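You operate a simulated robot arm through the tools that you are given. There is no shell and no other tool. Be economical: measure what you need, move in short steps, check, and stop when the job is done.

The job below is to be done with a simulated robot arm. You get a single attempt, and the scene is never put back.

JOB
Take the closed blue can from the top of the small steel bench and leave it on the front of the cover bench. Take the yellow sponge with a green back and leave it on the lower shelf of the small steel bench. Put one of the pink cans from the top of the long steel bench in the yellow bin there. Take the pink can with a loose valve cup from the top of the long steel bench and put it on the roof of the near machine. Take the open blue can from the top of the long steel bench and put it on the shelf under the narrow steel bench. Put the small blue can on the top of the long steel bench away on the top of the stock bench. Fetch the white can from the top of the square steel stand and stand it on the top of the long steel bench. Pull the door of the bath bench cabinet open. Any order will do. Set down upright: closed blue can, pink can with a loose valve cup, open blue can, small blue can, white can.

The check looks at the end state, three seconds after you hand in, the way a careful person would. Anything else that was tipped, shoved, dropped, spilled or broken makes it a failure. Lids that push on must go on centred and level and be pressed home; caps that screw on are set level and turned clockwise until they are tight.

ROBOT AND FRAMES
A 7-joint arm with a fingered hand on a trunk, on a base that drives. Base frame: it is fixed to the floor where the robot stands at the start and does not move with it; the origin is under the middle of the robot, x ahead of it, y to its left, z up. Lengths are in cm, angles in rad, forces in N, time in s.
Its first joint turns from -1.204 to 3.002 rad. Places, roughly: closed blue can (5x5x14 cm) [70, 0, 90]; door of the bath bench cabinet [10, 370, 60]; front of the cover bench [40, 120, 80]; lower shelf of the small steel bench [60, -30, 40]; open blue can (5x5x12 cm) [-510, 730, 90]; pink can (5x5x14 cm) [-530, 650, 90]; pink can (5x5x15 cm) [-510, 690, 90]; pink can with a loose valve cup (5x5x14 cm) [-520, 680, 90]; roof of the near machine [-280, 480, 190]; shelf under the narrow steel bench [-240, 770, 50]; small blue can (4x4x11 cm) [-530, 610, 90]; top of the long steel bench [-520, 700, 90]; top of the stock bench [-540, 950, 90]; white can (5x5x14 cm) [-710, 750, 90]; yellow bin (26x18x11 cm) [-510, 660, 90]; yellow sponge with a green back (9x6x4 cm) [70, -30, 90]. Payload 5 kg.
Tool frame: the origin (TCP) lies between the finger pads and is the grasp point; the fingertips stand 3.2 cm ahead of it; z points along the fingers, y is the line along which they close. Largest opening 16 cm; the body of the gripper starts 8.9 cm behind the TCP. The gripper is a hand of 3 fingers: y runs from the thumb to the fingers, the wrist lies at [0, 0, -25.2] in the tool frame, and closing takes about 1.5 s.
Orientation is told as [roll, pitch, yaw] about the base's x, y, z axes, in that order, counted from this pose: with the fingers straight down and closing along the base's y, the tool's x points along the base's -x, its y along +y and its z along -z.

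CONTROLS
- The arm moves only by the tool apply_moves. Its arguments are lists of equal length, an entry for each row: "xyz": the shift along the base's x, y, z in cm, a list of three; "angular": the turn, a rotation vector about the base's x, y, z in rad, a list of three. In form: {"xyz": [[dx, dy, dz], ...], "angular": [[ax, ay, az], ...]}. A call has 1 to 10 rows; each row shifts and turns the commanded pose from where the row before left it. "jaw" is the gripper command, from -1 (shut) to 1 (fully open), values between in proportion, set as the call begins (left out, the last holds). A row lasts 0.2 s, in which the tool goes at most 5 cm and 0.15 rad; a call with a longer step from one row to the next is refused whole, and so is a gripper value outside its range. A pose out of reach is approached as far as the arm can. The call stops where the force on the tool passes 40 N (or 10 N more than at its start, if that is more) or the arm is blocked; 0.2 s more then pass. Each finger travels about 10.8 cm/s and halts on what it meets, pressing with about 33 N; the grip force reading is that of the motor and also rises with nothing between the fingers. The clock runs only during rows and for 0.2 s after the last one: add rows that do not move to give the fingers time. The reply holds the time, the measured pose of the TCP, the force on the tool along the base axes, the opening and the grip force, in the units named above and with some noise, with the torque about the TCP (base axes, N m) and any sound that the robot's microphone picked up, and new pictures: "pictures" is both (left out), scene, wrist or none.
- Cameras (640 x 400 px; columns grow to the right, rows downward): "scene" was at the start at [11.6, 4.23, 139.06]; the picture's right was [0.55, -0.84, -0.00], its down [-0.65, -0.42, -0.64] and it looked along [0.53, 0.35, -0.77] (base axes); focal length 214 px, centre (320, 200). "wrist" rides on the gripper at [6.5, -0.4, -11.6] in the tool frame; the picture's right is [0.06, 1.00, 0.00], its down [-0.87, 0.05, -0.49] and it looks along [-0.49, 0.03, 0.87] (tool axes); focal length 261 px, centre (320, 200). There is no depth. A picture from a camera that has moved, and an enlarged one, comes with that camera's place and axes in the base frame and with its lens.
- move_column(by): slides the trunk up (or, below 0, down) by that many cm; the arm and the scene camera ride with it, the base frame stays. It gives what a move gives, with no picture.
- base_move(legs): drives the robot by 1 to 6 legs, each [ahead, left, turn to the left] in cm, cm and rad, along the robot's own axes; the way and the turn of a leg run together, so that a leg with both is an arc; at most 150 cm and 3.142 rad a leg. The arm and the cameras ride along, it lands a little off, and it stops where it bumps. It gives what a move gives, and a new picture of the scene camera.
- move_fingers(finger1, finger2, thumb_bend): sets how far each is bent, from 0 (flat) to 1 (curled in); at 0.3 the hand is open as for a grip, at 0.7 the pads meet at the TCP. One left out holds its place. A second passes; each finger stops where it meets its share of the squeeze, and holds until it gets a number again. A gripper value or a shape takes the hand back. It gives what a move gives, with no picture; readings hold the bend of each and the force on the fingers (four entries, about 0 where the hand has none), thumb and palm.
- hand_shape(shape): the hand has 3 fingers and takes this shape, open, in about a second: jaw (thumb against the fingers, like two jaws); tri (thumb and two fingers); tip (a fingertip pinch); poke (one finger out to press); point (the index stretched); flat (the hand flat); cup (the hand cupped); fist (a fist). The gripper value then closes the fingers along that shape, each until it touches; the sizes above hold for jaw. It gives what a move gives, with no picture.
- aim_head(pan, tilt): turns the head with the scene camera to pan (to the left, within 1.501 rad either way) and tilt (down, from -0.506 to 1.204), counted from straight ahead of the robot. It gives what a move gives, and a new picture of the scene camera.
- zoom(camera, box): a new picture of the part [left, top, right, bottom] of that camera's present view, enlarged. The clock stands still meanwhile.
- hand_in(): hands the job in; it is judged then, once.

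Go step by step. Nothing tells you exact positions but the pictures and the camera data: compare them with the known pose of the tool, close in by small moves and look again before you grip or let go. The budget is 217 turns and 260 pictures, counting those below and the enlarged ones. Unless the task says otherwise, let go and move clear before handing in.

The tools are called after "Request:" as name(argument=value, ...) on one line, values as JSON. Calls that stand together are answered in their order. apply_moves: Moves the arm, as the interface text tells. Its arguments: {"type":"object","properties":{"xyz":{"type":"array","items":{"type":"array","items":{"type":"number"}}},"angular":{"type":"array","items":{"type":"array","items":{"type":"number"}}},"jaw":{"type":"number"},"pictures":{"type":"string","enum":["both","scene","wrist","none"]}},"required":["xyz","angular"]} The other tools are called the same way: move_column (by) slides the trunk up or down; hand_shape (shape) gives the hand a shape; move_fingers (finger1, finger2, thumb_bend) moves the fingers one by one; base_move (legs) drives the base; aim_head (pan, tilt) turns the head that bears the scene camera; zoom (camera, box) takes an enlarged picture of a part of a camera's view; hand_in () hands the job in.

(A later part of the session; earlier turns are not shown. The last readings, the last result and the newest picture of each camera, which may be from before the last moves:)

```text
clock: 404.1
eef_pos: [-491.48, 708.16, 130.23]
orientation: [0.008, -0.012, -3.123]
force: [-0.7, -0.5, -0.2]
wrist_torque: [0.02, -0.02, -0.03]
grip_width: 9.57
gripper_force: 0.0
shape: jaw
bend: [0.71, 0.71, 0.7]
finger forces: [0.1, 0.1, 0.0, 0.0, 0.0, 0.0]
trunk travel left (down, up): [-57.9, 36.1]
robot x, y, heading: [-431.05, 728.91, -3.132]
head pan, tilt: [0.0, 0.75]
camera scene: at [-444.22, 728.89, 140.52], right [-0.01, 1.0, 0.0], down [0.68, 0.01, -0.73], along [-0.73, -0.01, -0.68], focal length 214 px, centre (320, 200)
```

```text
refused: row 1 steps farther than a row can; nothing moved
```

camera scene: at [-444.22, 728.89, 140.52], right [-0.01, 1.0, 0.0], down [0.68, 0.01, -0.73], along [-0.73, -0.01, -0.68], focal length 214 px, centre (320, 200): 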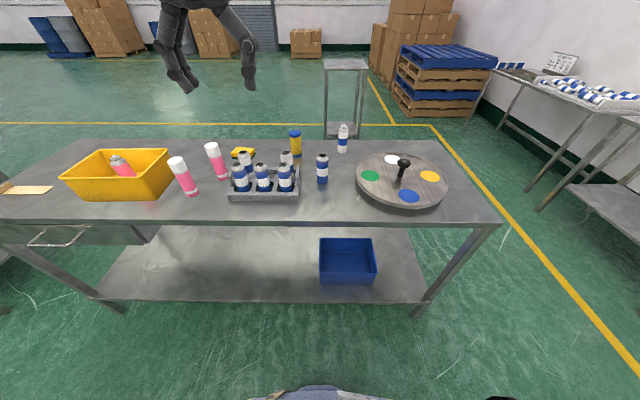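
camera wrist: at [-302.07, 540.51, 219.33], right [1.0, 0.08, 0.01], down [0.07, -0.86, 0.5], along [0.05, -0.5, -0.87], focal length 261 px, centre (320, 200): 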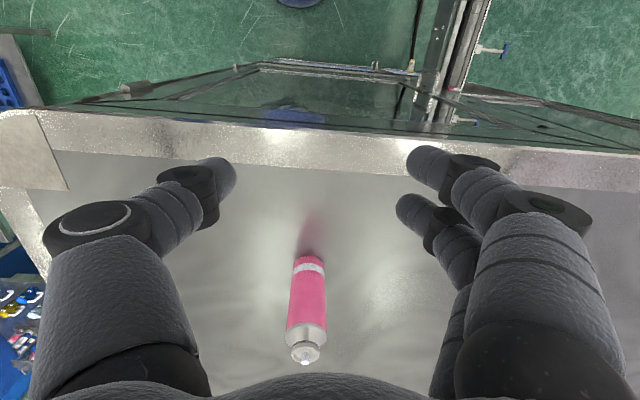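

Request:
apply_moves(xyz=[[-3, 3.5, -1.5], [-3, 3.5, -1.5], [-3, 3.5, -1.5], [-3, 3.5, -1.5], [-3, 3.5, -1.5], [-3, 3, -2], [-3, 0, -3], [0, 0, -2], [0, 0, 0]], angular=[[-0.009, -0.011, -0.018], [0, 0, 0], [0, 0, 0], [0, 0, 0], [0, 0, 0], [0, 0, 0], [0, 0, 0], [0, 0, 0], [0, 0, 0]], jaw=0.1, pictures="wrist")

```text
clock: 406.1
eef_pos: [-512.42, 728.55, 115.64]
orientation: [0.018, 0.0, -3.141]
force: [-0.3, 0.1, 1.2]
wrist_torque: [0.06, -0.01, -0.01]
grip_width: 8.86
gripper_force: 0.0
shape: jaw
bend: [0.72, 0.72, 0.7]
finger forces: [0.1, 0.1, 0.0, 0.0, 0.0, 0.0]
trunk travel left (down, up): [-57.9, 36.1]
robot x, y, heading: [-430.89, 728.94, -3.132]
head pan, tilt: [0.0, 0.75]
camera wrist: at [-505.91, 729.22, 127.22], right [0.06, -1.0, 0.02], down [-0.87, -0.05, 0.49], along [-0.49, -0.05, -0.87], focal length 261 px, centre (320, 200)
```

wrist: 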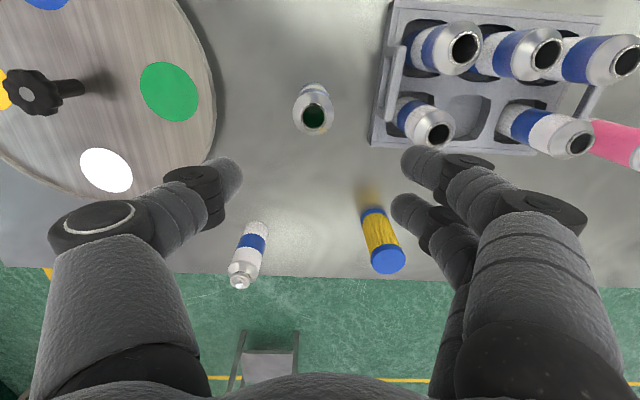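

The open can holds green liquid, so it must stay upright. I back off, tilt the hand 0.8 rad so the same pose will fit under the narrow bench, and approach.

Request:
apply_moves(xyz=[[2, 0, -0.5], [2, 0, -0.5], [2, 0, -0.5], [2, 0, -0.5], [2, 0, -0.5], [2, 0, -0.5], [0, 0, -1], [0, 0, -1], [0, 0, 0]], angular=[[0, 0.1, 0], [0, 0.1, 0], [0, 0.1, 0], [0, 0.1, 0], [0, 0.1, 0], [0, 0.1, 0], [0, 0.1, 0], [0, 0.1, 0], [0, 0, 0]], jaw=0.1, pictures="wrist")

```text
clock: 408.1
eef_pos: [-500.69, 728.58, 111.09]
orientation: [0.019, -0.801, 3.142]
force: [0.7, 0.1, -0.3]
wrist_torque: [-0.01, 0.0, 0.01]
grip_width: 8.85
gripper_force: 0.0
shape: jaw
bend: [0.72, 0.72, 0.7]
finger forces: [0.1, 0.0, 0.0, 0.0, 0.0, 0.0]
trunk travel left (down, up): [-57.9, 36.1]
robot x, y, heading: [-431.24, 729.02, -3.132]
head pan, tilt: [0.0, 0.75]
camera wrist: at [-487.8, 729.28, 114.31], right [0.06, -1.0, -0.03], down [-0.25, -0.04, 0.97], along [-0.97, -0.05, -0.25], focal length 261 px, centre (320, 200)
```

wrist: 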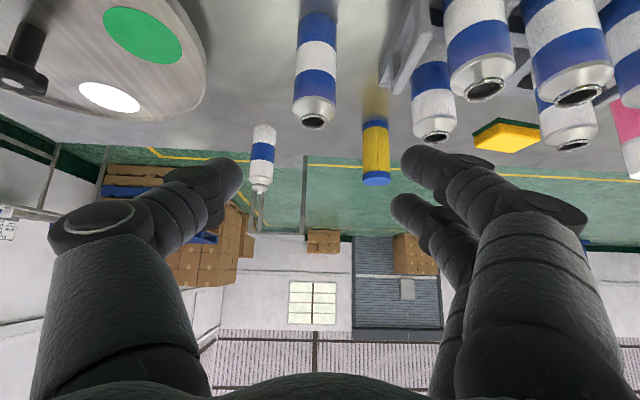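

Request:
apply_moves(xyz=[[-2.4, 0, -3.2], [-2.4, 0, -3.2], [-2.4, 0, -3.2], [0, 0, 0]], angular=[[0, 0, 0], [0, 0, 0], [0, 0, 0], [0, 0, 0]], pictures="wrist")

```text
clock: 409.1
eef_pos: [-507.87, 728.35, 101.33]
orientation: [0.019, -0.801, -3.14]
force: [0.6, 0.6, 0.5]
wrist_torque: [0.0, 0.0, 0.0]
grip_width: 8.86
gripper_force: 0.1
shape: jaw
bend: [0.72, 0.72, 0.7]
finger forces: [0.0, 0.1, 0.1, 0.0, 0.0, 0.0]
trunk travel left (down, up): [-57.9, 36.1]
robot x, y, heading: [-431.2, 728.97, -3.133]
head pan, tilt: [0.0, 0.75]
camera wrist: at [-495.04, 729.03, 104.65], right [0.06, -1.0, -0.03], down [-0.25, -0.05, 0.97], along [-0.97, -0.05, -0.25], focal length 261 px, centre (320, 200)
```

wrist: 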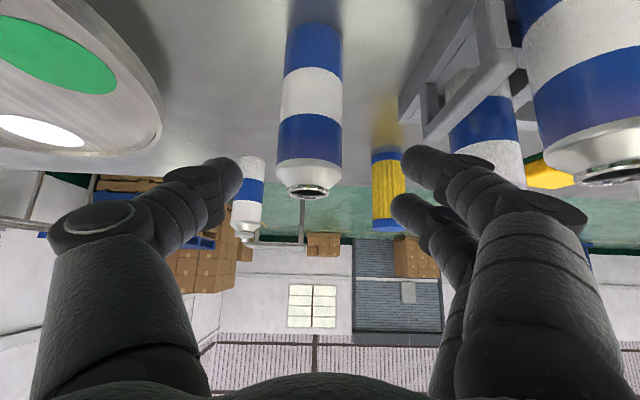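

Request:
apply_moves(xyz=[[-1.5, 0.5, -3], [-1.8, 0, -3], [-1.6, 0, -2.2], [0, 0, 0]], angular=[[0, 0, 0], [0, 0, 0], [0, 0, 0], [0, 0, 0]], pictures="wrist")

```text
clock: 410.1
eef_pos: [-512.55, 729.01, 93.1]
orientation: [0.016, -0.803, -3.138]
force: [0.1, 0.1, 0.0]
wrist_torque: [0.01, 0.03, -0.02]
grip_width: 8.85
gripper_force: 0.1
shape: jaw
bend: [0.72, 0.72, 0.7]
finger forces: [0.1, 0.0, 0.0, 0.1, 0.1, 0.0]
trunk travel left (down, up): [-57.9, 36.1]
robot x, y, heading: [-430.8, 728.88, -3.131]
head pan, tilt: [0.0, 0.75]
camera wrist: at [-499.66, 729.53, 96.53], right [0.06, -1.0, -0.03], down [-0.25, -0.05, 0.97], along [-0.97, -0.05, -0.25], focal length 261 px, centre (320, 200)
```

wrist: 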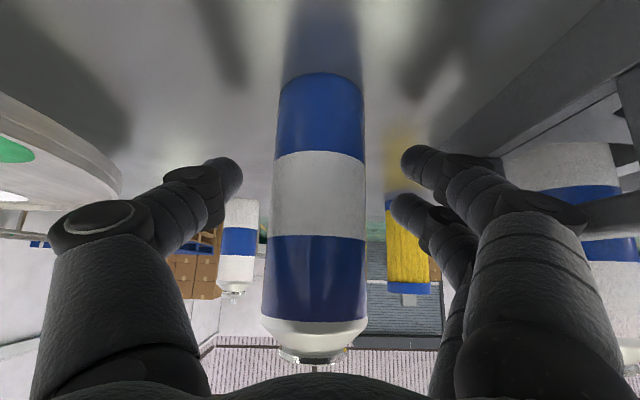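

Request:
apply_moves(xyz=[[-0.5, 0, 0], [0, 0, 0], [0, 0, 0], [0, 0, 0], [0, 0, 0], [0, 0, 0]], angular=[[0, 0, 0], [0, 0, 0], [0, 0, 0], [0, 0, 0], [0, 0, 0], [0, 0, 0]], jaw=-0.6, pictures="wrist")

Request:
apply_moves(xyz=[[0, 0, 1], [0, 0, 2], [0, 0, 2.5], [0, 0, 2.5], [0, 0, 2.5], [0, 0, 2.5], [0, 0, 2.5], [0, 0, 2.5], [0, 0, 1.5], [0, 0, 0.5]], angular=[[0, 0, 0], [0, 0, 0], [0, 0, 0], [0, 0, 0], [0, 0, 0], [0, 0, 0], [0, 0, 0], [0, 0, 0], [0, 0, 0], [0, 0, 0]], pictures="wrist")

```text
clock: 411.5
eef_pos: [-513.02, 728.96, 93.16]
orientation: [0.018, -0.8, -3.141]
force: [-0.6, -0.3, 0.9]
wrist_torque: [0.02, 0.0, -0.01]
grip_width: 3.23
gripper_force: 0.1
shape: jaw
bend: [0.73, 0.73, 0.7]
finger forces: [0.1, 0.0, 0.0, 0.1, 0.0, 0.0]
trunk travel left (down, up): [-57.9, 36.1]
robot x, y, heading: [-431.26, 728.97, -3.133]
head pan, tilt: [0.0, 0.75]
camera wrist: at [-500.25, 729.56, 96.54], right [0.06, -1.0, -0.03], down [-0.25, -0.05, 0.97], along [-0.97, -0.05, -0.25], focal length 261 px, centre (320, 200)
```

wrist: 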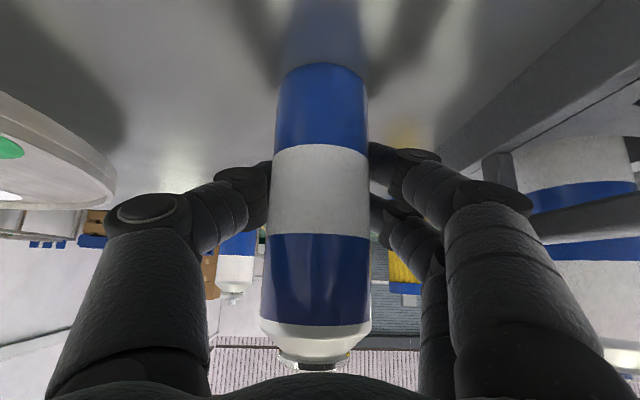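

```text
clock: 413.7
eef_pos: [-513.38, 729.14, 113.17]
orientation: [0.018, -0.801, -3.143]
force: [0.2, 0.6, -1.2]
wrist_torque: [-0.02, 0.0, 0.02]
grip_width: 3.24
gripper_force: 0.0
shape: jaw
bend: [0.73, 0.73, 0.7]
finger forces: [0.0, 0.0, 0.0, 0.1, 0.1, 0.0]
trunk travel left (down, up): [-57.9, 36.1]
robot x, y, heading: [-431.35, 728.9, -3.129]
head pan, tilt: [0.0, 0.75]
camera wrist: at [-500.4, 729.68, 116.49], right [0.06, -1.0, -0.03], down [-0.25, -0.05, 0.97], along [-0.97, -0.05, -0.25], focal length 261 px, centre (320, 200)
```

wrist: 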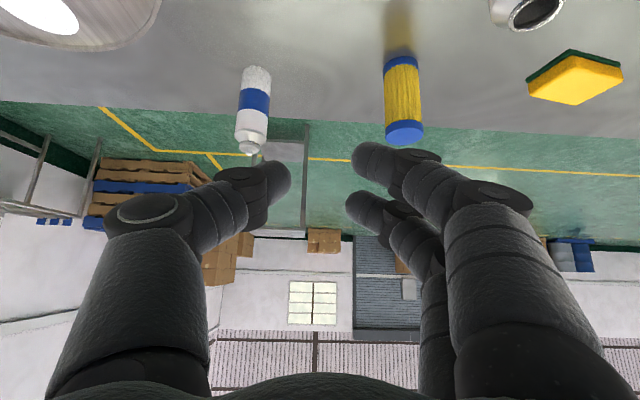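

The fingers stopped at the commanded width without squeezing, so the can stayed. I reopen, go back down, and close fully this time.

Request:
apply_moves(xyz=[[3, 0, 0], [0, 0, 0], [0, 0, 0]], angular=[[0, 0, 0], [0, 0, 0], [0, 0, 0]], jaw=0.1, pictures="both")

```text
clock: 414.5
eef_pos: [-510.25, 729.44, 113.23]
orientation: [0.017, -0.8, -3.143]
force: [0.5, -0.3, -0.2]
wrist_torque: [-0.03, 0.02, 0.02]
grip_width: 8.74
gripper_force: 0.0
shape: jaw
bend: [0.72, 0.72, 0.7]
finger forces: [0.1, 0.1, 0.0, 0.0, 0.0, 0.0]
trunk travel left (down, up): [-57.9, 36.1]
robot x, y, heading: [-430.99, 729.09, -3.132]
head pan, tilt: [0.0, 0.75]
camera scene: at [-444.16, 728.9, 140.52], right [-0.01, 1.0, 0.0], down [0.68, 0.01, -0.73], along [-0.73, -0.01, -0.68], focal length 214 px, centre (320, 200)
camera wrist: at [-497.4, 730.02, 116.53], right [0.06, -1.0, -0.03], down [-0.25, -0.05, 0.97], along [-0.97, -0.05, -0.25], focal length 261 px, centre (320, 200)
```

scene: 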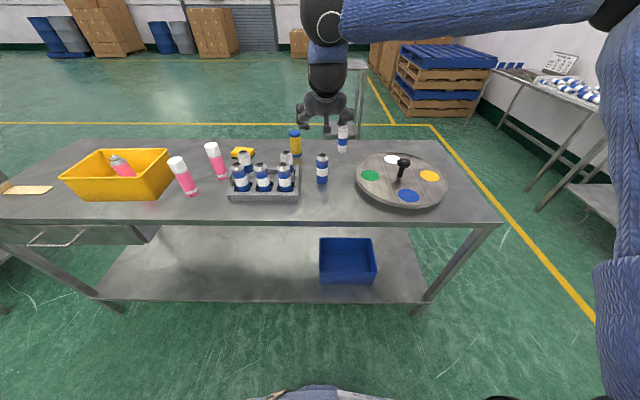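
wrist: 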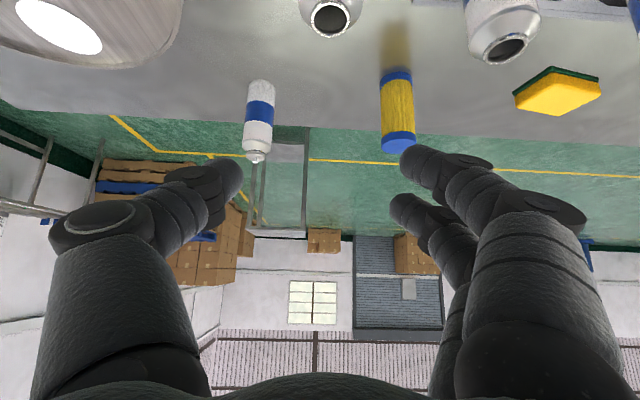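

Request:
apply_moves(xyz=[[0, -0.3, -4], [0, 0, -4], [-0.6, 0, -4], [-1, 0, -4], [-1.3, 0, -4], [0, 0, 0]], angular=[[0, 0, 0], [0, 0, 0], [0, 0, 0], [0, 0, 0], [0, 0, 0], [0, 0, 0]], pictures="none")

Request:
apply_moves(xyz=[[0, 0, 0], [0, 0, 0], [0, 0, 0], [0, 0, 0], [0, 0, 0], [0, 0, 0]], angular=[[0, 0, 0], [0, 0, 0], [0, 0, 0], [0, 0, 0], [0, 0, 0], [0, 0, 0]], jaw=-0.8, pictures="wrist")

```text
clock: 415.9
eef_pos: [-512.67, 728.72, 93.19]
orientation: [0.018, -0.801, -3.14]
force: [0.7, -0.5, 0.6]
wrist_torque: [0.0, 0.01, 0.04]
grip_width: 8.74
gripper_force: 0.0
shape: jaw
bend: [0.72, 0.72, 0.7]
finger forces: [0.6, 0.0, 0.1, 0.1, 0.0, 0.0]
trunk travel left (down, up): [-57.9, 36.1]
robot x, y, heading: [-431.25, 729.03, -3.128]
head pan, tilt: [0.0, 0.75]
```

```text
clock: 417.3
eef_pos: [-512.73, 728.74, 93.13]
orientation: [0.017, -0.801, -3.141]
force: [0.0, 0.7, -0.4]
wrist_torque: [-0.02, -0.01, -0.01]
grip_width: 1.37
gripper_force: 33.3
shape: jaw
bend: [0.73, 0.7, 0.73]
finger forces: [13.0, 10.7, 0.0, 0.1, 25.4, 0.1]
trunk travel left (down, up): [-57.9, 36.1]
robot x, y, heading: [-431.05, 728.94, -3.128]
head pan, tilt: [0.0, 0.75]
camera wrist: at [-499.9, 729.32, 96.5], right [0.06, -1.0, -0.03], down [-0.25, -0.05, 0.97], along [-0.97, -0.05, -0.25], focal length 261 px, centre (320, 200)
```

wrist: 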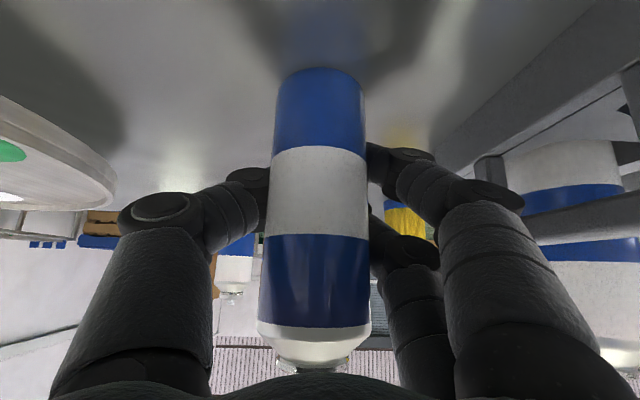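

Now the grip force is there, with thumb opposing both fingers. I lift slowly and check.

Request:
apply_moves(xyz=[[0, 0, 0.6], [0, 0, 1], [0, 0, 1.4], [0, 0, 0]], angular=[[0, 0, 0], [0, 0, 0], [0, 0, 0], [0, 0, 0]], pictures="both")

```text
clock: 418.3
eef_pos: [-512.83, 728.65, 96.07]
orientation: [0.018, -0.8, -3.141]
force: [0.0, 0.3, -0.5]
wrist_torque: [-0.02, 0.02, -0.03]
grip_width: 0.66
gripper_force: 32.5
shape: jaw
bend: [0.76, 0.69, 0.72]
finger forces: [0.0, 0.1, 0.0, 0.1, 0.0, 0.1]
trunk travel left (down, up): [-57.9, 36.1]
robot x, y, heading: [-431.4, 729.09, -3.132]
head pan, tilt: [0.0, 0.75]
camera scene: at [-444.28, 728.92, 140.5], right [-0.01, 1.0, 0.0], down [0.68, 0.01, -0.73], along [-0.73, -0.01, -0.68], focal length 214 px, centre (320, 200)
camera wrist: at [-500.13, 729.32, 99.46], right [0.06, -1.0, -0.03], down [-0.25, -0.05, 0.97], along [-0.97, -0.05, -0.25], focal length 261 px, centre (320, 200)
```

scene: 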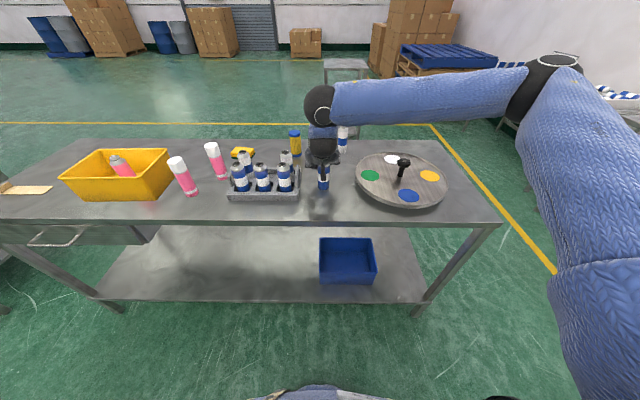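
wrist: 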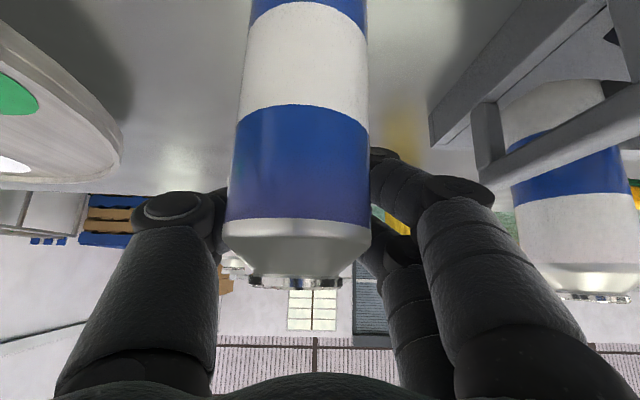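

The can slid toward the palm because the fingers pinched beyond its axis; it still stands on the bench. I open gently and look before re-gripping farther back.

Request:
apply_moves(xyz=[[0, 0, 0], [0, 0, 0], [0, 0, 0], [0, 0, 0], [0, 0, 0]], angular=[[0, 0, 0], [0, 0, 0], [0, 0, 0], [0, 0, 0], [0, 0, 0]], jaw=0.2, pictures="wrist")

Request:
zoom(camera="scene", box=[270, 130, 380, 220])

```text
clock: 419.5
eef_pos: [-512.97, 728.75, 96.1]
orientation: [0.016, -0.801, -3.143]
force: [0.0, 0.0, 0.2]
wrist_torque: [0.0, -0.02, 0.0]
grip_width: 9.54
gripper_force: 0.0
shape: jaw
bend: [0.71, 0.71, 0.7]
finger forces: [0.1, 0.1, 0.0, 0.0, 0.0, 0.0]
trunk travel left (down, up): [-57.9, 36.1]
robot x, y, heading: [-431.25, 728.95, -3.132]
head pan, tilt: [0.0, 0.75]
camera wrist: at [-500.11, 729.32, 99.47], right [0.06, -1.0, -0.03], down [-0.25, -0.05, 0.97], along [-0.97, -0.05, -0.25], focal length 261 px, centre (320, 200)
```

wrist: 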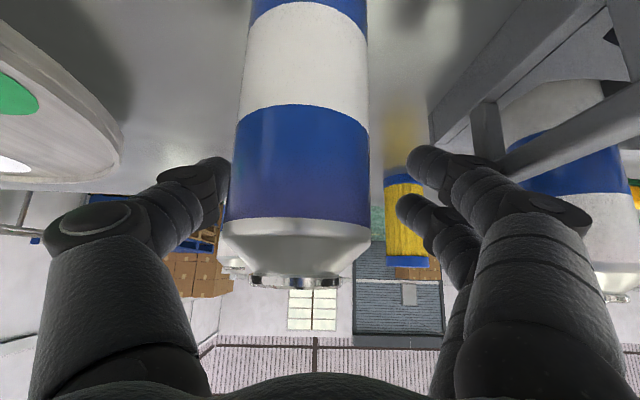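

```text
4.44 times, centred on (325, 175) of scene
camera zoom: at [-444.25, 728.91, 140.51], right [-0.01, 1.0, 0.0], down [0.68, 0.01, -0.73], along [-0.73, -0.01, -0.68], focal length 953 px, centre (298, 311)
```

zoom: 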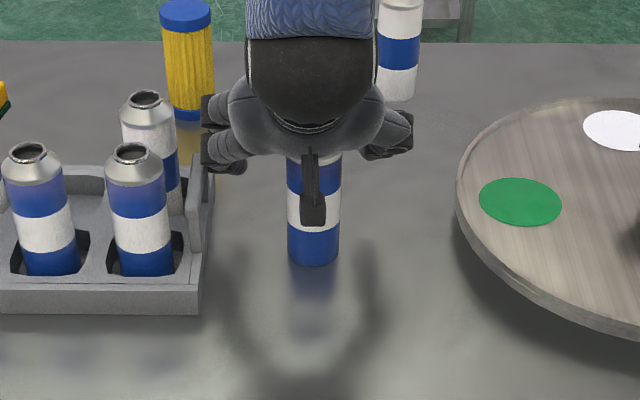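

The can is upright and unharmed at about (-509,730). A smaller tilt will wedge less, so I retreat, reduce the tilt to 0.4 and look again from above.

Request:
apply_moves(xyz=[[2, 0.4, 2.5], [2.5, 0.4, 3], [2.5, 0.4, 3], [0, 0, 3], [-2, 0, 2], [-2, 0, 2], [-2, 0, 2], [-2, 0, 0], [0, 0, 0]], angular=[[0, 0, 0], [0, 0, 0], [0, 0, 0], [0, -0.1, 0], [0, -0.1, 0], [0, -0.1, 0], [0, -0.1, 0], [0, 0, 0], [0, 0, 0]], pictures="wrist")

```text
clock: 421.5
eef_pos: [-513.65, 729.77, 113.46]
orientation: [0.017, -0.401, -3.141]
force: [-0.6, 0.5, -0.1]
wrist_torque: [0.0, 0.02, 0.0]
grip_width: 9.58
gripper_force: 0.1
shape: jaw
bend: [0.71, 0.71, 0.7]
finger forces: [0.0, 0.0, 0.0, 0.0, 0.0, 0.1]
trunk travel left (down, up): [-57.9, 36.1]
robot x, y, heading: [-431.13, 728.57, -3.131]
head pan, tilt: [0.0, 0.75]
camera wrist: at [-503.18, 730.49, 121.62], right [0.07, -1.0, -0.01], down [-0.61, -0.05, 0.79], along [-0.79, -0.05, -0.61], focal length 261 px, centre (320, 200)
```

wrist: 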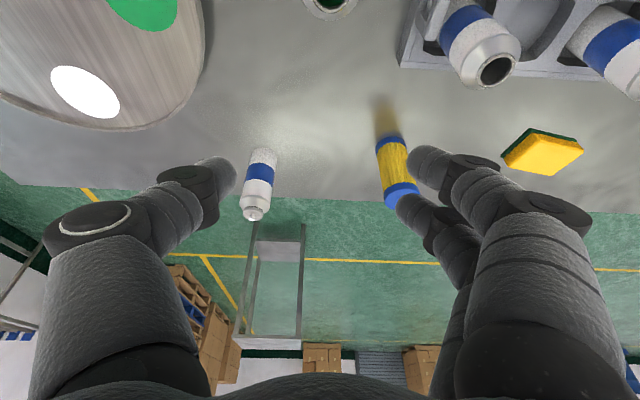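

Request:
apply_moves(xyz=[[3, -0.1, 0], [2.5, -0.1, -2], [0, 0, -4], [0, 0, -3], [0, 0, 0]], angular=[[0, 0, 0], [0, 0, 0], [0, 0, 0], [0, 0, 0], [0, 0, 0]], jaw=0.2, pictures="wrist")

```text
clock: 422.7
eef_pos: [-508.46, 729.62, 104.75]
orientation: [0.02, -0.403, -3.141]
force: [-0.5, -0.6, -0.6]
wrist_torque: [0.0, -0.04, -0.04]
grip_width: 9.58
gripper_force: 0.0
shape: jaw
bend: [0.71, 0.71, 0.7]
finger forces: [0.1, 0.0, 0.0, 0.0, 0.0, 0.0]
trunk travel left (down, up): [-57.9, 36.1]
robot x, y, heading: [-430.91, 728.66, -3.133]
head pan, tilt: [0.0, 0.75]
camera wrist: at [-498.04, 730.26, 112.83], right [0.06, -1.0, -0.01], down [-0.61, -0.04, 0.79], along [-0.79, -0.05, -0.61], focal length 261 px, centre (320, 200)
```

wrist: 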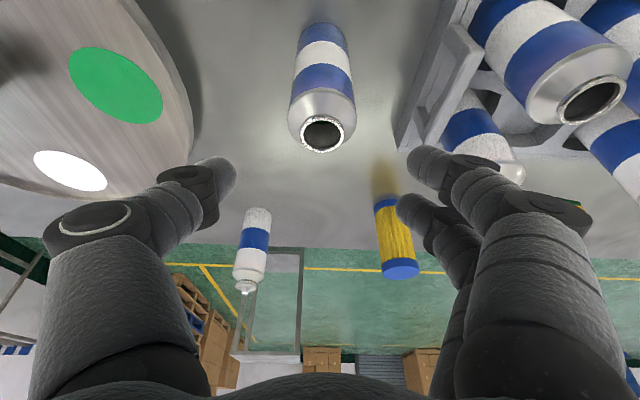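

Request:
apply_moves(xyz=[[-0.5, -0.1, -3], [-0.5, 0, -3], [0, 0, -3], [0, 0, -2.6], [0, 0, 0]], angular=[[0, 0, 0], [0, 0, 0], [0, 0, 0], [0, 0, 0], [0, 0, 0]], pictures="wrist")

```text
clock: 423.9
eef_pos: [-509.57, 729.57, 92.94]
orientation: [0.018, -0.402, -3.141]
force: [-0.1, 0.4, 1.2]
wrist_torque: [-0.03, 0.06, -0.02]
grip_width: 9.55
gripper_force: 0.1
shape: jaw
bend: [0.71, 0.71, 0.7]
finger forces: [0.0, 0.0, 0.0, 0.1, 0.0, 0.1]
trunk travel left (down, up): [-57.9, 36.1]
robot x, y, heading: [-431.09, 728.91, -3.134]
head pan, tilt: [0.0, 0.75]
camera wrist: at [-499.07, 730.18, 100.97], right [0.07, -1.0, -0.01], down [-0.61, -0.05, 0.79], along [-0.79, -0.05, -0.61], focal length 261 px, centre (320, 200)
```

wrist: 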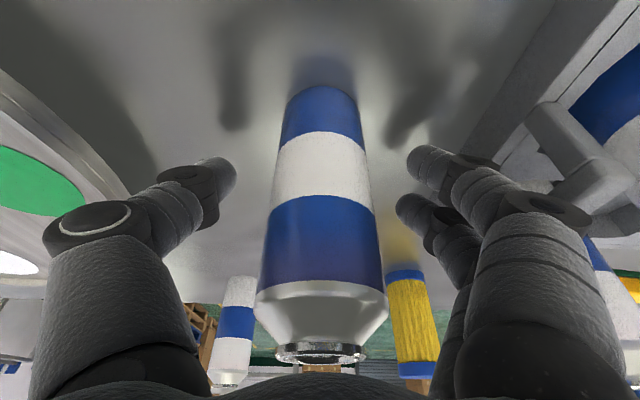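

Request:
apply_moves(xyz=[[0, 0, 0], [0, 0, 0], [0, 0, 0], [0, 0, 0], [0, 0, 0], [0, 0, 0]], angular=[[0, 0, 0], [0, 0, 0], [0, 0, 0], [0, 0, 0], [0, 0, 0], [0, 0, 0]], jaw=-0.62, pictures="wrist")

```text
clock: 425.3
eef_pos: [-509.5, 729.62, 92.9]
orientation: [0.018, -0.403, -3.142]
force: [-1.0, 0.6, 1.4]
wrist_torque: [-0.07, -0.07, -0.01]
grip_width: 1.56
gripper_force: 33.1
shape: jaw
bend: [0.73, 0.69, 0.71]
finger forces: [15.2, 1.5, 0.0, 0.1, 21.9, 0.0]
trunk travel left (down, up): [-57.9, 36.1]
robot x, y, heading: [-430.87, 729.04, -3.137]
head pan, tilt: [0.0, 0.75]
camera wrist: at [-499.09, 730.18, 100.96], right [0.07, -1.0, -0.01], down [-0.61, -0.05, 0.79], along [-0.79, -0.05, -0.61], focal length 261 px, centre (320, 200)
```

wrist: 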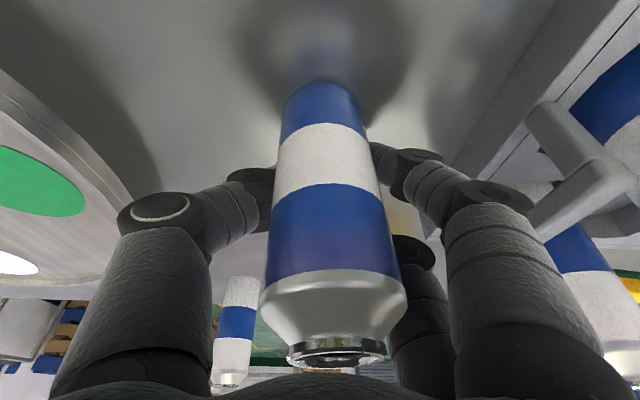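

The pinch is again ending up beyond the axis and starts to lean the can. I open at once and check.

Request:
apply_moves(xyz=[[0, 0, 0], [0, 0, 0], [0, 0, 0], [0, 0, 0], [0, 0, 0]], angular=[[0, 0, 0], [0, 0, 0], [0, 0, 0], [0, 0, 0], [0, 0, 0]], jaw=0.2, pictures="wrist")

```text
clock: 426.5
eef_pos: [-509.63, 729.45, 92.84]
orientation: [0.019, -0.402, -3.143]
force: [0.5, 0.1, 0.4]
wrist_torque: [0.01, 0.0, -0.05]
grip_width: 9.57
gripper_force: 0.0
shape: jaw
bend: [0.71, 0.71, 0.7]
finger forces: [0.0, 0.0, 0.1, 0.0, 0.0, 0.0]
trunk travel left (down, up): [-57.9, 36.1]
robot x, y, heading: [-431.2, 729.11, -3.134]
head pan, tilt: [0.0, 0.75]
camera wrist: at [-499.09, 730.18, 100.95], right [0.07, -1.0, -0.01], down [-0.61, -0.05, 0.79], along [-0.79, -0.05, -0.61], focal length 261 px, centre (320, 200)
```

wrist: 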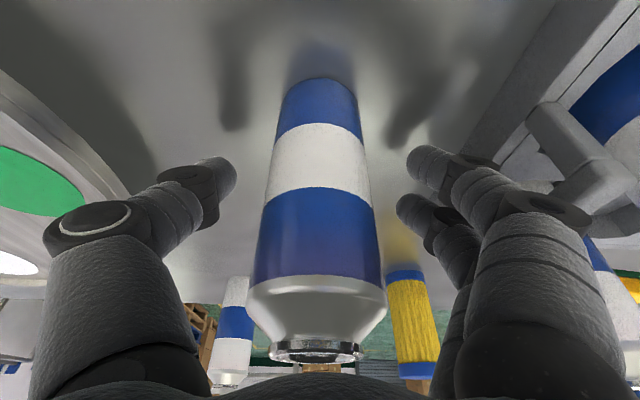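

The fingertips act ~2.5 cm ahead of the TCP, so with the tilt they land beyond the can's axis. I shift the hand back 1.6 cm and try again.

Request:
apply_moves(xyz=[[0.8, 0, 0], [0.8, 0, 0], [0, 0, 0]], angular=[[0, 0, 0], [0, 0, 0], [0, 0, 0]], pictures="none")

Request:
apply_moves(xyz=[[0, 0, 0], [0, 0, 0], [0, 0, 0], [0, 0, 0], [0, 0, 0], [0, 0, 0]], angular=[[0, 0, 0], [0, 0, 0], [0, 0, 0], [0, 0, 0], [0, 0, 0], [0, 0, 0]], jaw=-0.62, pictures="wrist")

```text
clock: 427.3
eef_pos: [-508.11, 729.58, 92.88]
orientation: [0.019, -0.399, -3.142]
force: [-0.5, 0.4, 0.6]
wrist_torque: [0.02, -0.01, 0.01]
grip_width: 9.58
gripper_force: 0.1
shape: jaw
bend: [0.71, 0.71, 0.7]
finger forces: [0.0, 0.0, 0.0, 0.1, 0.1, 0.0]
trunk travel left (down, up): [-57.9, 36.1]
robot x, y, heading: [-430.79, 728.77, -3.133]
head pan, tilt: [0.0, 0.75]
```

```text
clock: 428.7
eef_pos: [-507.98, 729.54, 92.91]
orientation: [0.019, -0.401, -3.141]
force: [0.1, 0.6, -1.1]
wrist_torque: [0.0, -0.04, 0.03]
grip_width: 3.09
gripper_force: 33.2
shape: jaw
bend: [0.73, 0.72, 0.7]
finger forces: [15.8, 11.3, 0.0, 0.0, 28.8, 0.0]
trunk travel left (down, up): [-57.9, 36.1]
robot x, y, heading: [-431.06, 728.96, -3.135]
head pan, tilt: [0.0, 0.75]
camera wrist: at [-497.52, 730.21, 100.95], right [0.07, -1.0, -0.01], down [-0.61, -0.05, 0.79], along [-0.79, -0.05, -0.61], focal length 261 px, centre (320, 200)
```

wrist: 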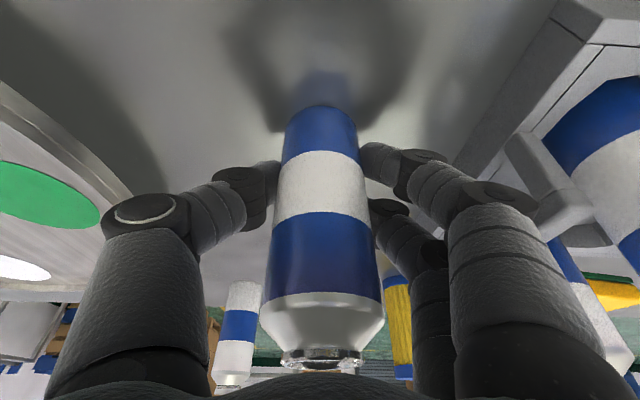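

A sound three-finger grip now. I lift slowly and check.

Request:
apply_moves(xyz=[[0, 0, 0.5], [0, 0, 1], [0, 0, 1.5], [0, 0, 2], [0, 0, 0]], angular=[[0, 0, 0], [0, 0, 0], [0, 0, 0], [0, 0, 0], [0, 0, 0]], pictures="wrist")

```text
clock: 429.9
eef_pos: [-508.16, 729.74, 97.89]
orientation: [0.017, -0.4, -3.143]
force: [0.1, 0.2, -1.4]
wrist_torque: [-0.02, 0.03, 0.03]
grip_width: 3.05
gripper_force: 32.9
shape: jaw
bend: [0.73, 0.72, 0.7]
finger forces: [15.8, 11.5, 0.1, 0.0, 28.6, 0.0]
trunk travel left (down, up): [-57.9, 36.1]
robot x, y, heading: [-431.1, 729.18, -3.132]
head pan, tilt: [0.0, 0.75]
camera wrist: at [-497.57, 730.34, 106.06], right [0.07, -1.0, -0.01], down [-0.61, -0.05, 0.79], along [-0.79, -0.05, -0.61], focal length 261 px, centre (320, 200)
```

wrist: 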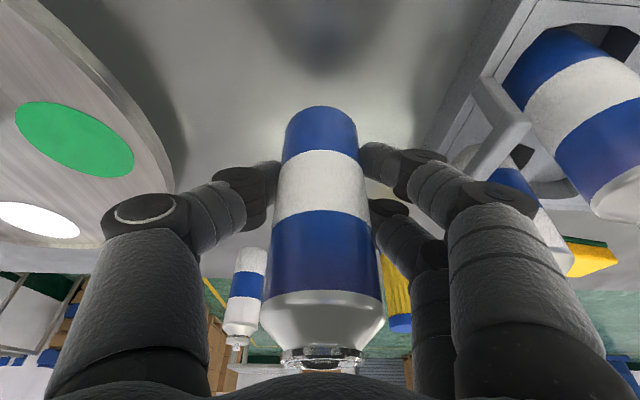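

Lifted level. But under the narrow bench's top I need more tilt for wrist clearance, so I set the can back, re-tilt to 0.8 and grip with the matching 2 cm offset.

Request:
apply_moves(xyz=[[0, 0, -2], [0, 0, -1.5], [0, 0, -0.8], [0, 0, -0.5], [0, 0, -0.2], [0, 0, 0]], angular=[[0, 0, 0], [0, 0, 0], [0, 0, 0], [0, 0, 0], [0, 0, 0], [0, 0, 0]], pictures="none")

Request:
apply_moves(xyz=[[0, 0, 0], [0, 0, 0], [0, 0, 0], [0, 0, 0]], angular=[[0, 0, 0], [0, 0, 0], [0, 0, 0], [0, 0, 0]], jaw=0.2, pictures="none")

Request:
apply_moves(xyz=[[1.3, 0, 2], [1.3, 0, 2], [1.3, 0, 2], [1.3, 0, 2], [1, 0, 2], [0, 0, 0]], angular=[[0, 0, 0], [0, 0.1, 0], [0, 0.1, 0], [0, 0.1, 0], [0, 0.1, 0], [0, 0, 0]], pictures="wrist")

```text
clock: 431.3
eef_pos: [-508.0, 729.59, 93.02]
orientation: [0.019, -0.401, -3.142]
force: [0.2, 0.0, -1.4]
wrist_torque: [-0.06, 0.0, -0.04]
grip_width: 3.09
gripper_force: 32.8
shape: jaw
bend: [0.73, 0.72, 0.7]
finger forces: [16.0, 11.6, 0.1, 0.0, 28.5, 0.0]
trunk travel left (down, up): [-57.9, 36.1]
robot x, y, heading: [-431.13, 728.81, -3.133]
head pan, tilt: [0.0, 0.75]
```

```text
clock: 432.3
eef_pos: [-508.0, 729.69, 93.13]
orientation: [0.02, -0.401, -3.142]
force: [-0.1, 0.2, -0.4]
wrist_torque: [0.03, 0.0, 0.02]
grip_width: 9.55
gripper_force: 0.1
shape: jaw
bend: [0.71, 0.71, 0.7]
finger forces: [0.0, 0.0, 0.0, 0.1, 0.0, 0.0]
trunk travel left (down, up): [-57.9, 36.1]
robot x, y, heading: [-431.35, 729.1, -3.126]
head pan, tilt: [0.0, 0.75]
```

```text
clock: 433.7
eef_pos: [-501.9, 729.69, 103.06]
orientation: [0.02, -0.801, 3.141]
force: [-0.2, 0.6, -0.4]
wrist_torque: [-0.01, -0.02, 0.05]
grip_width: 9.54
gripper_force: 0.0
shape: jaw
bend: [0.71, 0.71, 0.7]
finger forces: [0.1, 0.0, 0.0, 0.1, 0.0, 0.1]
trunk travel left (down, up): [-57.9, 36.1]
robot x, y, heading: [-431.13, 728.83, -3.131]
head pan, tilt: [0.0, 0.75]
camera wrist: at [-489.02, 730.35, 106.35], right [0.06, -1.0, -0.03], down [-0.25, -0.04, 0.97], along [-0.97, -0.05, -0.25], focal length 261 px, centre (320, 200)
```

wrist: 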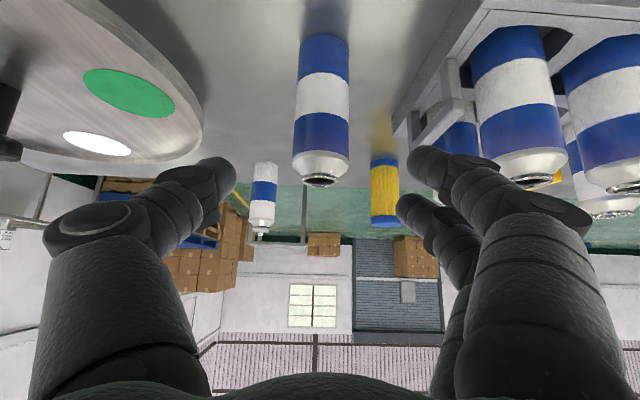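

Request:
apply_moves(xyz=[[-2, -0.1, -3], [-2, 0, -3], [-1.5, 0, -2], [0, 0, 0]], angular=[[0, 0, 0], [0, 0, 0], [0, 0, 0], [0, 0, 0]], pictures="none")

Request:
apply_moves(xyz=[[0, 0, 0], [0, 0, 0], [0, 0, 0], [0, 0, 0], [0, 0, 0], [0, 0, 0]], angular=[[0, 0, 0], [0, 0, 0], [0, 0, 0], [0, 0, 0], [0, 0, 0], [0, 0, 0]], jaw=-0.62, pictures="wrist")

```text
clock: 434.7
eef_pos: [-507.4, 729.5, 95.14]
orientation: [0.016, -0.802, -3.14]
force: [0.6, -0.4, 0.3]
wrist_torque: [0.03, -0.01, -0.05]
grip_width: 9.55
gripper_force: 0.0
shape: jaw
bend: [0.71, 0.71, 0.7]
finger forces: [0.0, 0.1, 0.0, 0.0, 0.0, 0.0]
trunk travel left (down, up): [-57.9, 36.1]
robot x, y, heading: [-431.2, 728.74, -3.128]
head pan, tilt: [0.0, 0.75]
```

```text
clock: 436.1
eef_pos: [-507.33, 729.53, 95.1]
orientation: [0.017, -0.802, -3.143]
force: [1.0, -0.3, 0.3]
wrist_torque: [0.01, -0.02, -0.01]
grip_width: 3.42
gripper_force: 33.0
shape: jaw
bend: [0.73, 0.73, 0.7]
finger forces: [15.5, 13.3, 0.1, 0.0, 29.2, 0.0]
trunk travel left (down, up): [-57.9, 36.1]
robot x, y, heading: [-430.9, 728.83, -3.134]
head pan, tilt: [0.0, 0.75]
camera wrist: at [-494.5, 730.16, 98.47], right [0.06, -1.0, -0.03], down [-0.25, -0.05, 0.97], along [-0.97, -0.05, -0.25], focal length 261 px, centre (320, 200)
```

wrist: 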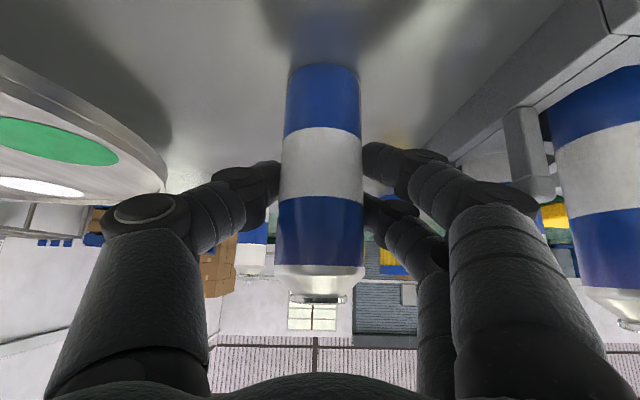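

A balanced grip at 0.8 rad tilt. I lift slowly.

Request:
apply_moves(xyz=[[0, 0, 0.5], [0, 0, 1], [0, 0, 2], [0, 0, 2.5], [0, 0, 2.5], [0, 0, 2.5], [0, 0, 2.5], [0, 0, 2.5], [0, 0, 2], [0, 0, 1]], angular=[[0, 0, 0], [0, 0, 0], [0, 0, 0], [0, 0, 0], [0, 0, 0], [0, 0, 0], [0, 0, 0], [0, 0, 0], [0, 0, 0], [0, 0, 0]], pictures="wrist")

```text
clock: 438.3
eef_pos: [-507.32, 729.59, 114.12]
orientation: [0.017, -0.8, -3.14]
force: [-0.2, -0.7, -2.0]
wrist_torque: [0.01, -0.01, -0.03]
grip_width: 3.38
gripper_force: 33.2
shape: jaw
bend: [0.73, 0.73, 0.7]
finger forces: [15.5, 13.2, 0.0, 0.1, 29.0, 0.0]
trunk travel left (down, up): [-57.9, 36.1]
robot x, y, heading: [-431.17, 728.45, -3.133]
head pan, tilt: [0.0, 0.75]
camera wrist: at [-494.58, 730.21, 117.47], right [0.06, -1.0, -0.03], down [-0.25, -0.05, 0.97], along [-0.97, -0.05, -0.25], focal length 261 px, centre (320, 200)
```

wrist: 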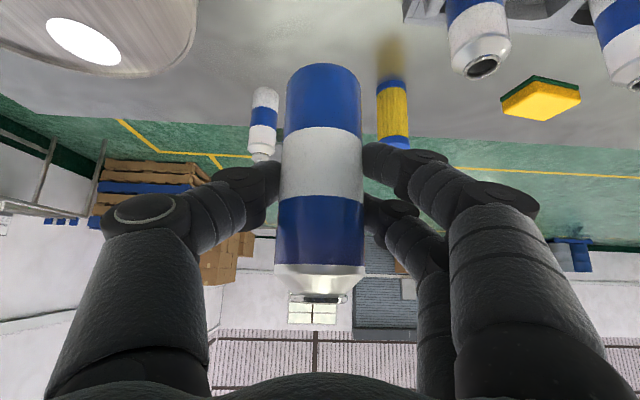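

Held firmly and level. I raise it a bit more and drive via the north aisle to the narrow bench's north end, turning to face -y.

Request:
apply_moves(xyz=[[0.5, 0, 2.5], [1, 0, 2.5], [1, 0, 2.5], [1, 0, 2.5], [1, 0, 2], [0, 0, 0]], angular=[[0, 0, 0], [0, 0, 0], [0, 0, 0], [0, 0, 0], [0, 0, 0], [0, 0, 0]], pictures="none")

Request:
base_move(legs=[[0, -138, 0], [-95, 0, 0], [-93, 0, 0], [0, 0, 1.565], [-15, 0, 0]])

Request:
aim_head(pan=0.0, tilt=0.8)

```text
clock: 439.7
eef_pos: [-502.86, 729.65, 125.78]
orientation: [0.018, -0.799, -3.142]
force: [0.8, -0.2, -1.3]
wrist_torque: [-0.01, 0.0, -0.04]
grip_width: 3.4
gripper_force: 32.7
shape: jaw
bend: [0.73, 0.73, 0.7]
finger forces: [15.4, 13.2, 0.1, 0.1, 29.1, 0.0]
trunk travel left (down, up): [-57.9, 36.1]
robot x, y, heading: [-431.12, 728.9, -3.131]
head pan, tilt: [0.0, 0.75]
```

```text
clock: 460.6
eef_pos: [-244.56, 813.41, 126.11]
orientation: [0.019, -0.803, -1.552]
force: [-0.6, 0.5, -0.7]
wrist_torque: [-0.03, 0.02, -0.01]
grip_width: 3.41
gripper_force: 32.9
shape: jaw
bend: [0.73, 0.73, 0.7]
finger forces: [15.5, 13.4, 0.0, 0.0, 29.0, 0.1]
trunk travel left (down, up): [-57.9, 36.1]
robot x, y, heading: [-245.2, 884.95, -1.543]
head pan, tilt: [0.0, 0.75]
camera scene: at [-244.69, 871.87, 140.53], right [-1.0, -0.03, 0.0], down [-0.02, 0.68, -0.73], along [0.02, -0.73, -0.68], focal length 214 px, centre (320, 200)
```

scene: 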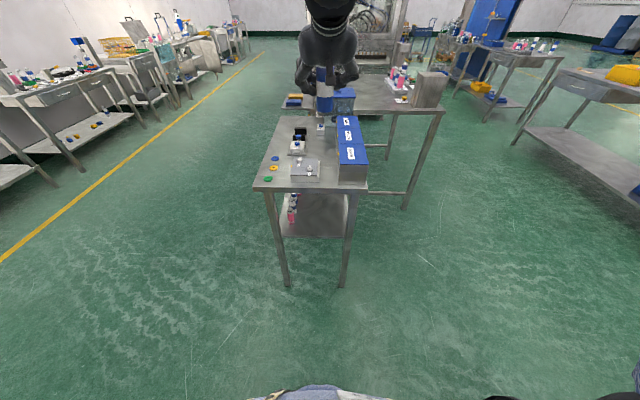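

```text
clock: 461.2
eef_pos: [-244.53, 813.11, 125.86]
orientation: [0.018, -0.801, -1.55]
force: [-1.0, -0.9, -1.6]
wrist_torque: [0.02, 0.0, 0.0]
grip_width: 3.38
gripper_force: 33.0
shape: jaw
bend: [0.73, 0.73, 0.7]
finger forces: [15.3, 13.4, 0.1, 0.0, 29.0, 0.0]
trunk travel left (down, up): [-57.9, 36.1]
robot x, y, heading: [-245.03, 884.52, -1.544]
head pan, tilt: [0.0, 0.799]
camera scene: at [-244.69, 871.84, 140.11], right [-1.0, -0.03, 0.0], down [-0.02, 0.72, -0.7], along [0.02, -0.7, -0.72], focal length 214 px, centre (320, 200)
```

scene: 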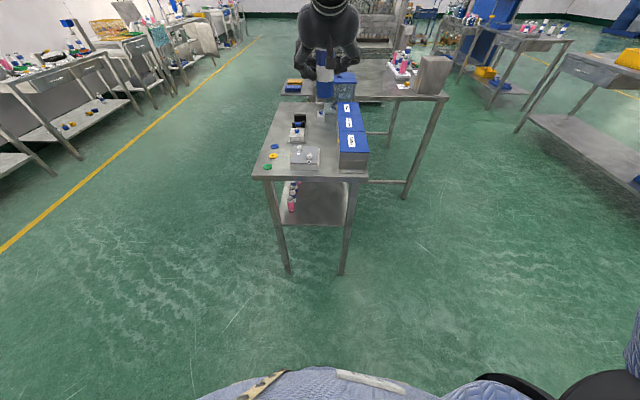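

Request:
zoom(camera="scene", box=[240, 140, 390, 290])

```text
2.67 times, centred on (315, 215) of scene
camera zoom: at [-244.69, 871.84, 140.11], right [-1.0, -0.03, 0.0], down [-0.02, 0.72, -0.7], along [0.02, -0.7, -0.72], focal length 572 px, centre (333, 160)
```

zoom: 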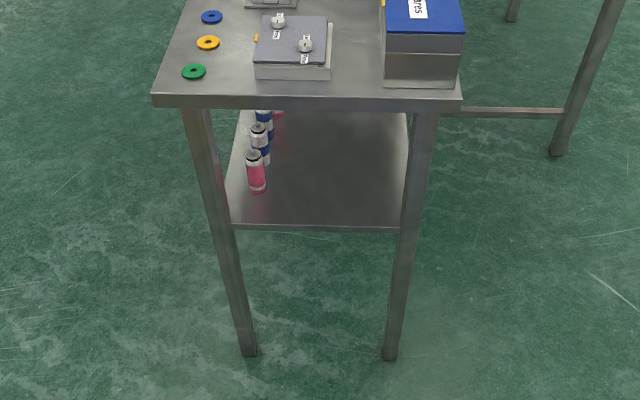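

The shelf's free middle is at x≈-242, north edge y≈802. I retract slightly and lower the trunk outside the bench.

Request:
apply_moves(xyz=[[0.7, 1.5, 0], [0.7, 1.5, 0], [0.6, 1.5, 0], [0, 0, 0]], angular=[[0, 0, 0], [0, 0, 0], [0, 0, 0], [0, 0, 0]], pictures="none")

Request:
move_column(by=-40)

Request:
move_column(by=-17)

Request:
aim_head(pan=0.0, tilt=0.45)

Request:
apply_moves(xyz=[[0, 0, 0]], angular=[[0, 0, 0]], pictures="wrist")

```text
clock: 462.2
eef_pos: [-242.48, 817.81, 125.94]
orientation: [0.02, -0.801, -1.553]
force: [-1.1, 0.9, -2.3]
wrist_torque: [0.05, -0.01, 0.01]
grip_width: 3.4
gripper_force: 32.6
shape: jaw
bend: [0.73, 0.73, 0.7]
finger forces: [15.4, 13.4, 0.1, 0.0, 29.1, 0.0]
trunk travel left (down, up): [-57.9, 36.1]
robot x, y, heading: [-245.05, 884.72, -1.546]
head pan, tilt: [0.0, 0.799]
```

```text
clock: 466.0
eef_pos: [-242.46, 817.81, 85.98]
orientation: [0.017, -0.801, -1.552]
force: [0.3, -0.1, -1.7]
wrist_torque: [0.01, -0.02, -0.02]
grip_width: 3.38
gripper_force: 33.0
shape: jaw
bend: [0.73, 0.73, 0.7]
finger forces: [15.4, 13.5, 0.0, 0.0, 28.9, 0.0]
trunk travel left (down, up): [-17.9, 76.1]
robot x, y, heading: [-245.03, 884.95, -1.538]
head pan, tilt: [0.0, 0.799]
```

```text
clock: 467.9
eef_pos: [-242.56, 817.85, 68.93]
orientation: [0.019, -0.799, -1.554]
force: [-0.3, -0.8, -1.4]
wrist_torque: [-0.02, 0.03, -0.01]
grip_width: 3.4
gripper_force: 33.2
shape: jaw
bend: [0.73, 0.73, 0.7]
finger forces: [15.5, 13.4, 0.0, 0.0, 29.0, 0.1]
trunk travel left (down, up): [-0.9, 93.1]
robot x, y, heading: [-244.96, 884.92, -1.542]
head pan, tilt: [0.0, 0.799]
```

```text
clock: 468.8
eef_pos: [-242.46, 817.78, 68.98]
orientation: [0.017, -0.801, -1.55]
force: [-0.4, -0.8, -2.8]
wrist_torque: [0.01, 0.0, 0.01]
grip_width: 3.4
gripper_force: 33.2
shape: jaw
bend: [0.73, 0.73, 0.7]
finger forces: [15.5, 13.4, 0.1, 0.0, 29.0, 0.0]
trunk travel left (down, up): [-0.9, 93.1]
robot x, y, heading: [-245.23, 884.81, -1.547]
head pan, tilt: [0.0, 0.45]
camera scene: at [-244.65, 870.78, 86.14], right [-1.0, -0.03, 0.0], down [-0.01, 0.44, -0.9], along [0.03, -0.9, -0.44], focal length 214 px, centre (320, 200)
```

scene: 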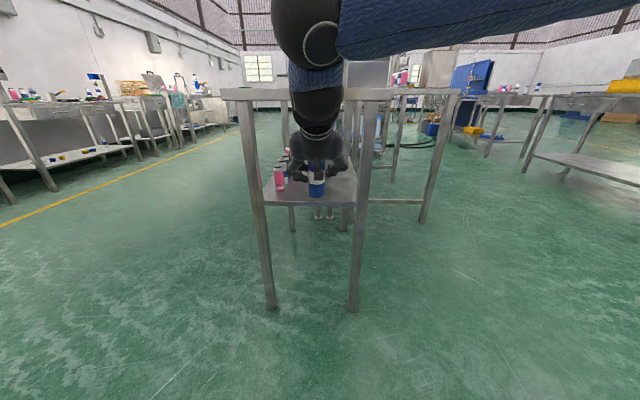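

```text
clock: 469.2
eef_pos: [-242.53, 817.85, 68.86]
orientation: [0.016, -0.801, -1.551]
force: [0.0, 0.2, -1.4]
wrist_torque: [-0.02, 0.01, 0.01]
grip_width: 3.39
gripper_force: 33.0
shape: jaw
bend: [0.73, 0.73, 0.7]
finger forces: [15.3, 13.5, 0.0, 0.0, 29.0, 0.0]
trunk travel left (down, up): [-0.9, 93.1]
robot x, y, heading: [-245.09, 884.81, -1.542]
head pan, tilt: [0.0, 0.45]
camera wrist: at [-243.31, 830.72, 72.32], right [1.0, 0.08, -0.03], down [0.05, -0.25, 0.97], along [0.07, -0.97, -0.25], focal length 261 px, centre (320, 200)
```

wrist: 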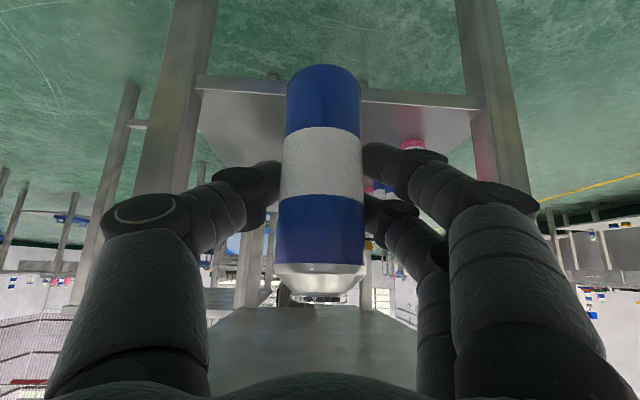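

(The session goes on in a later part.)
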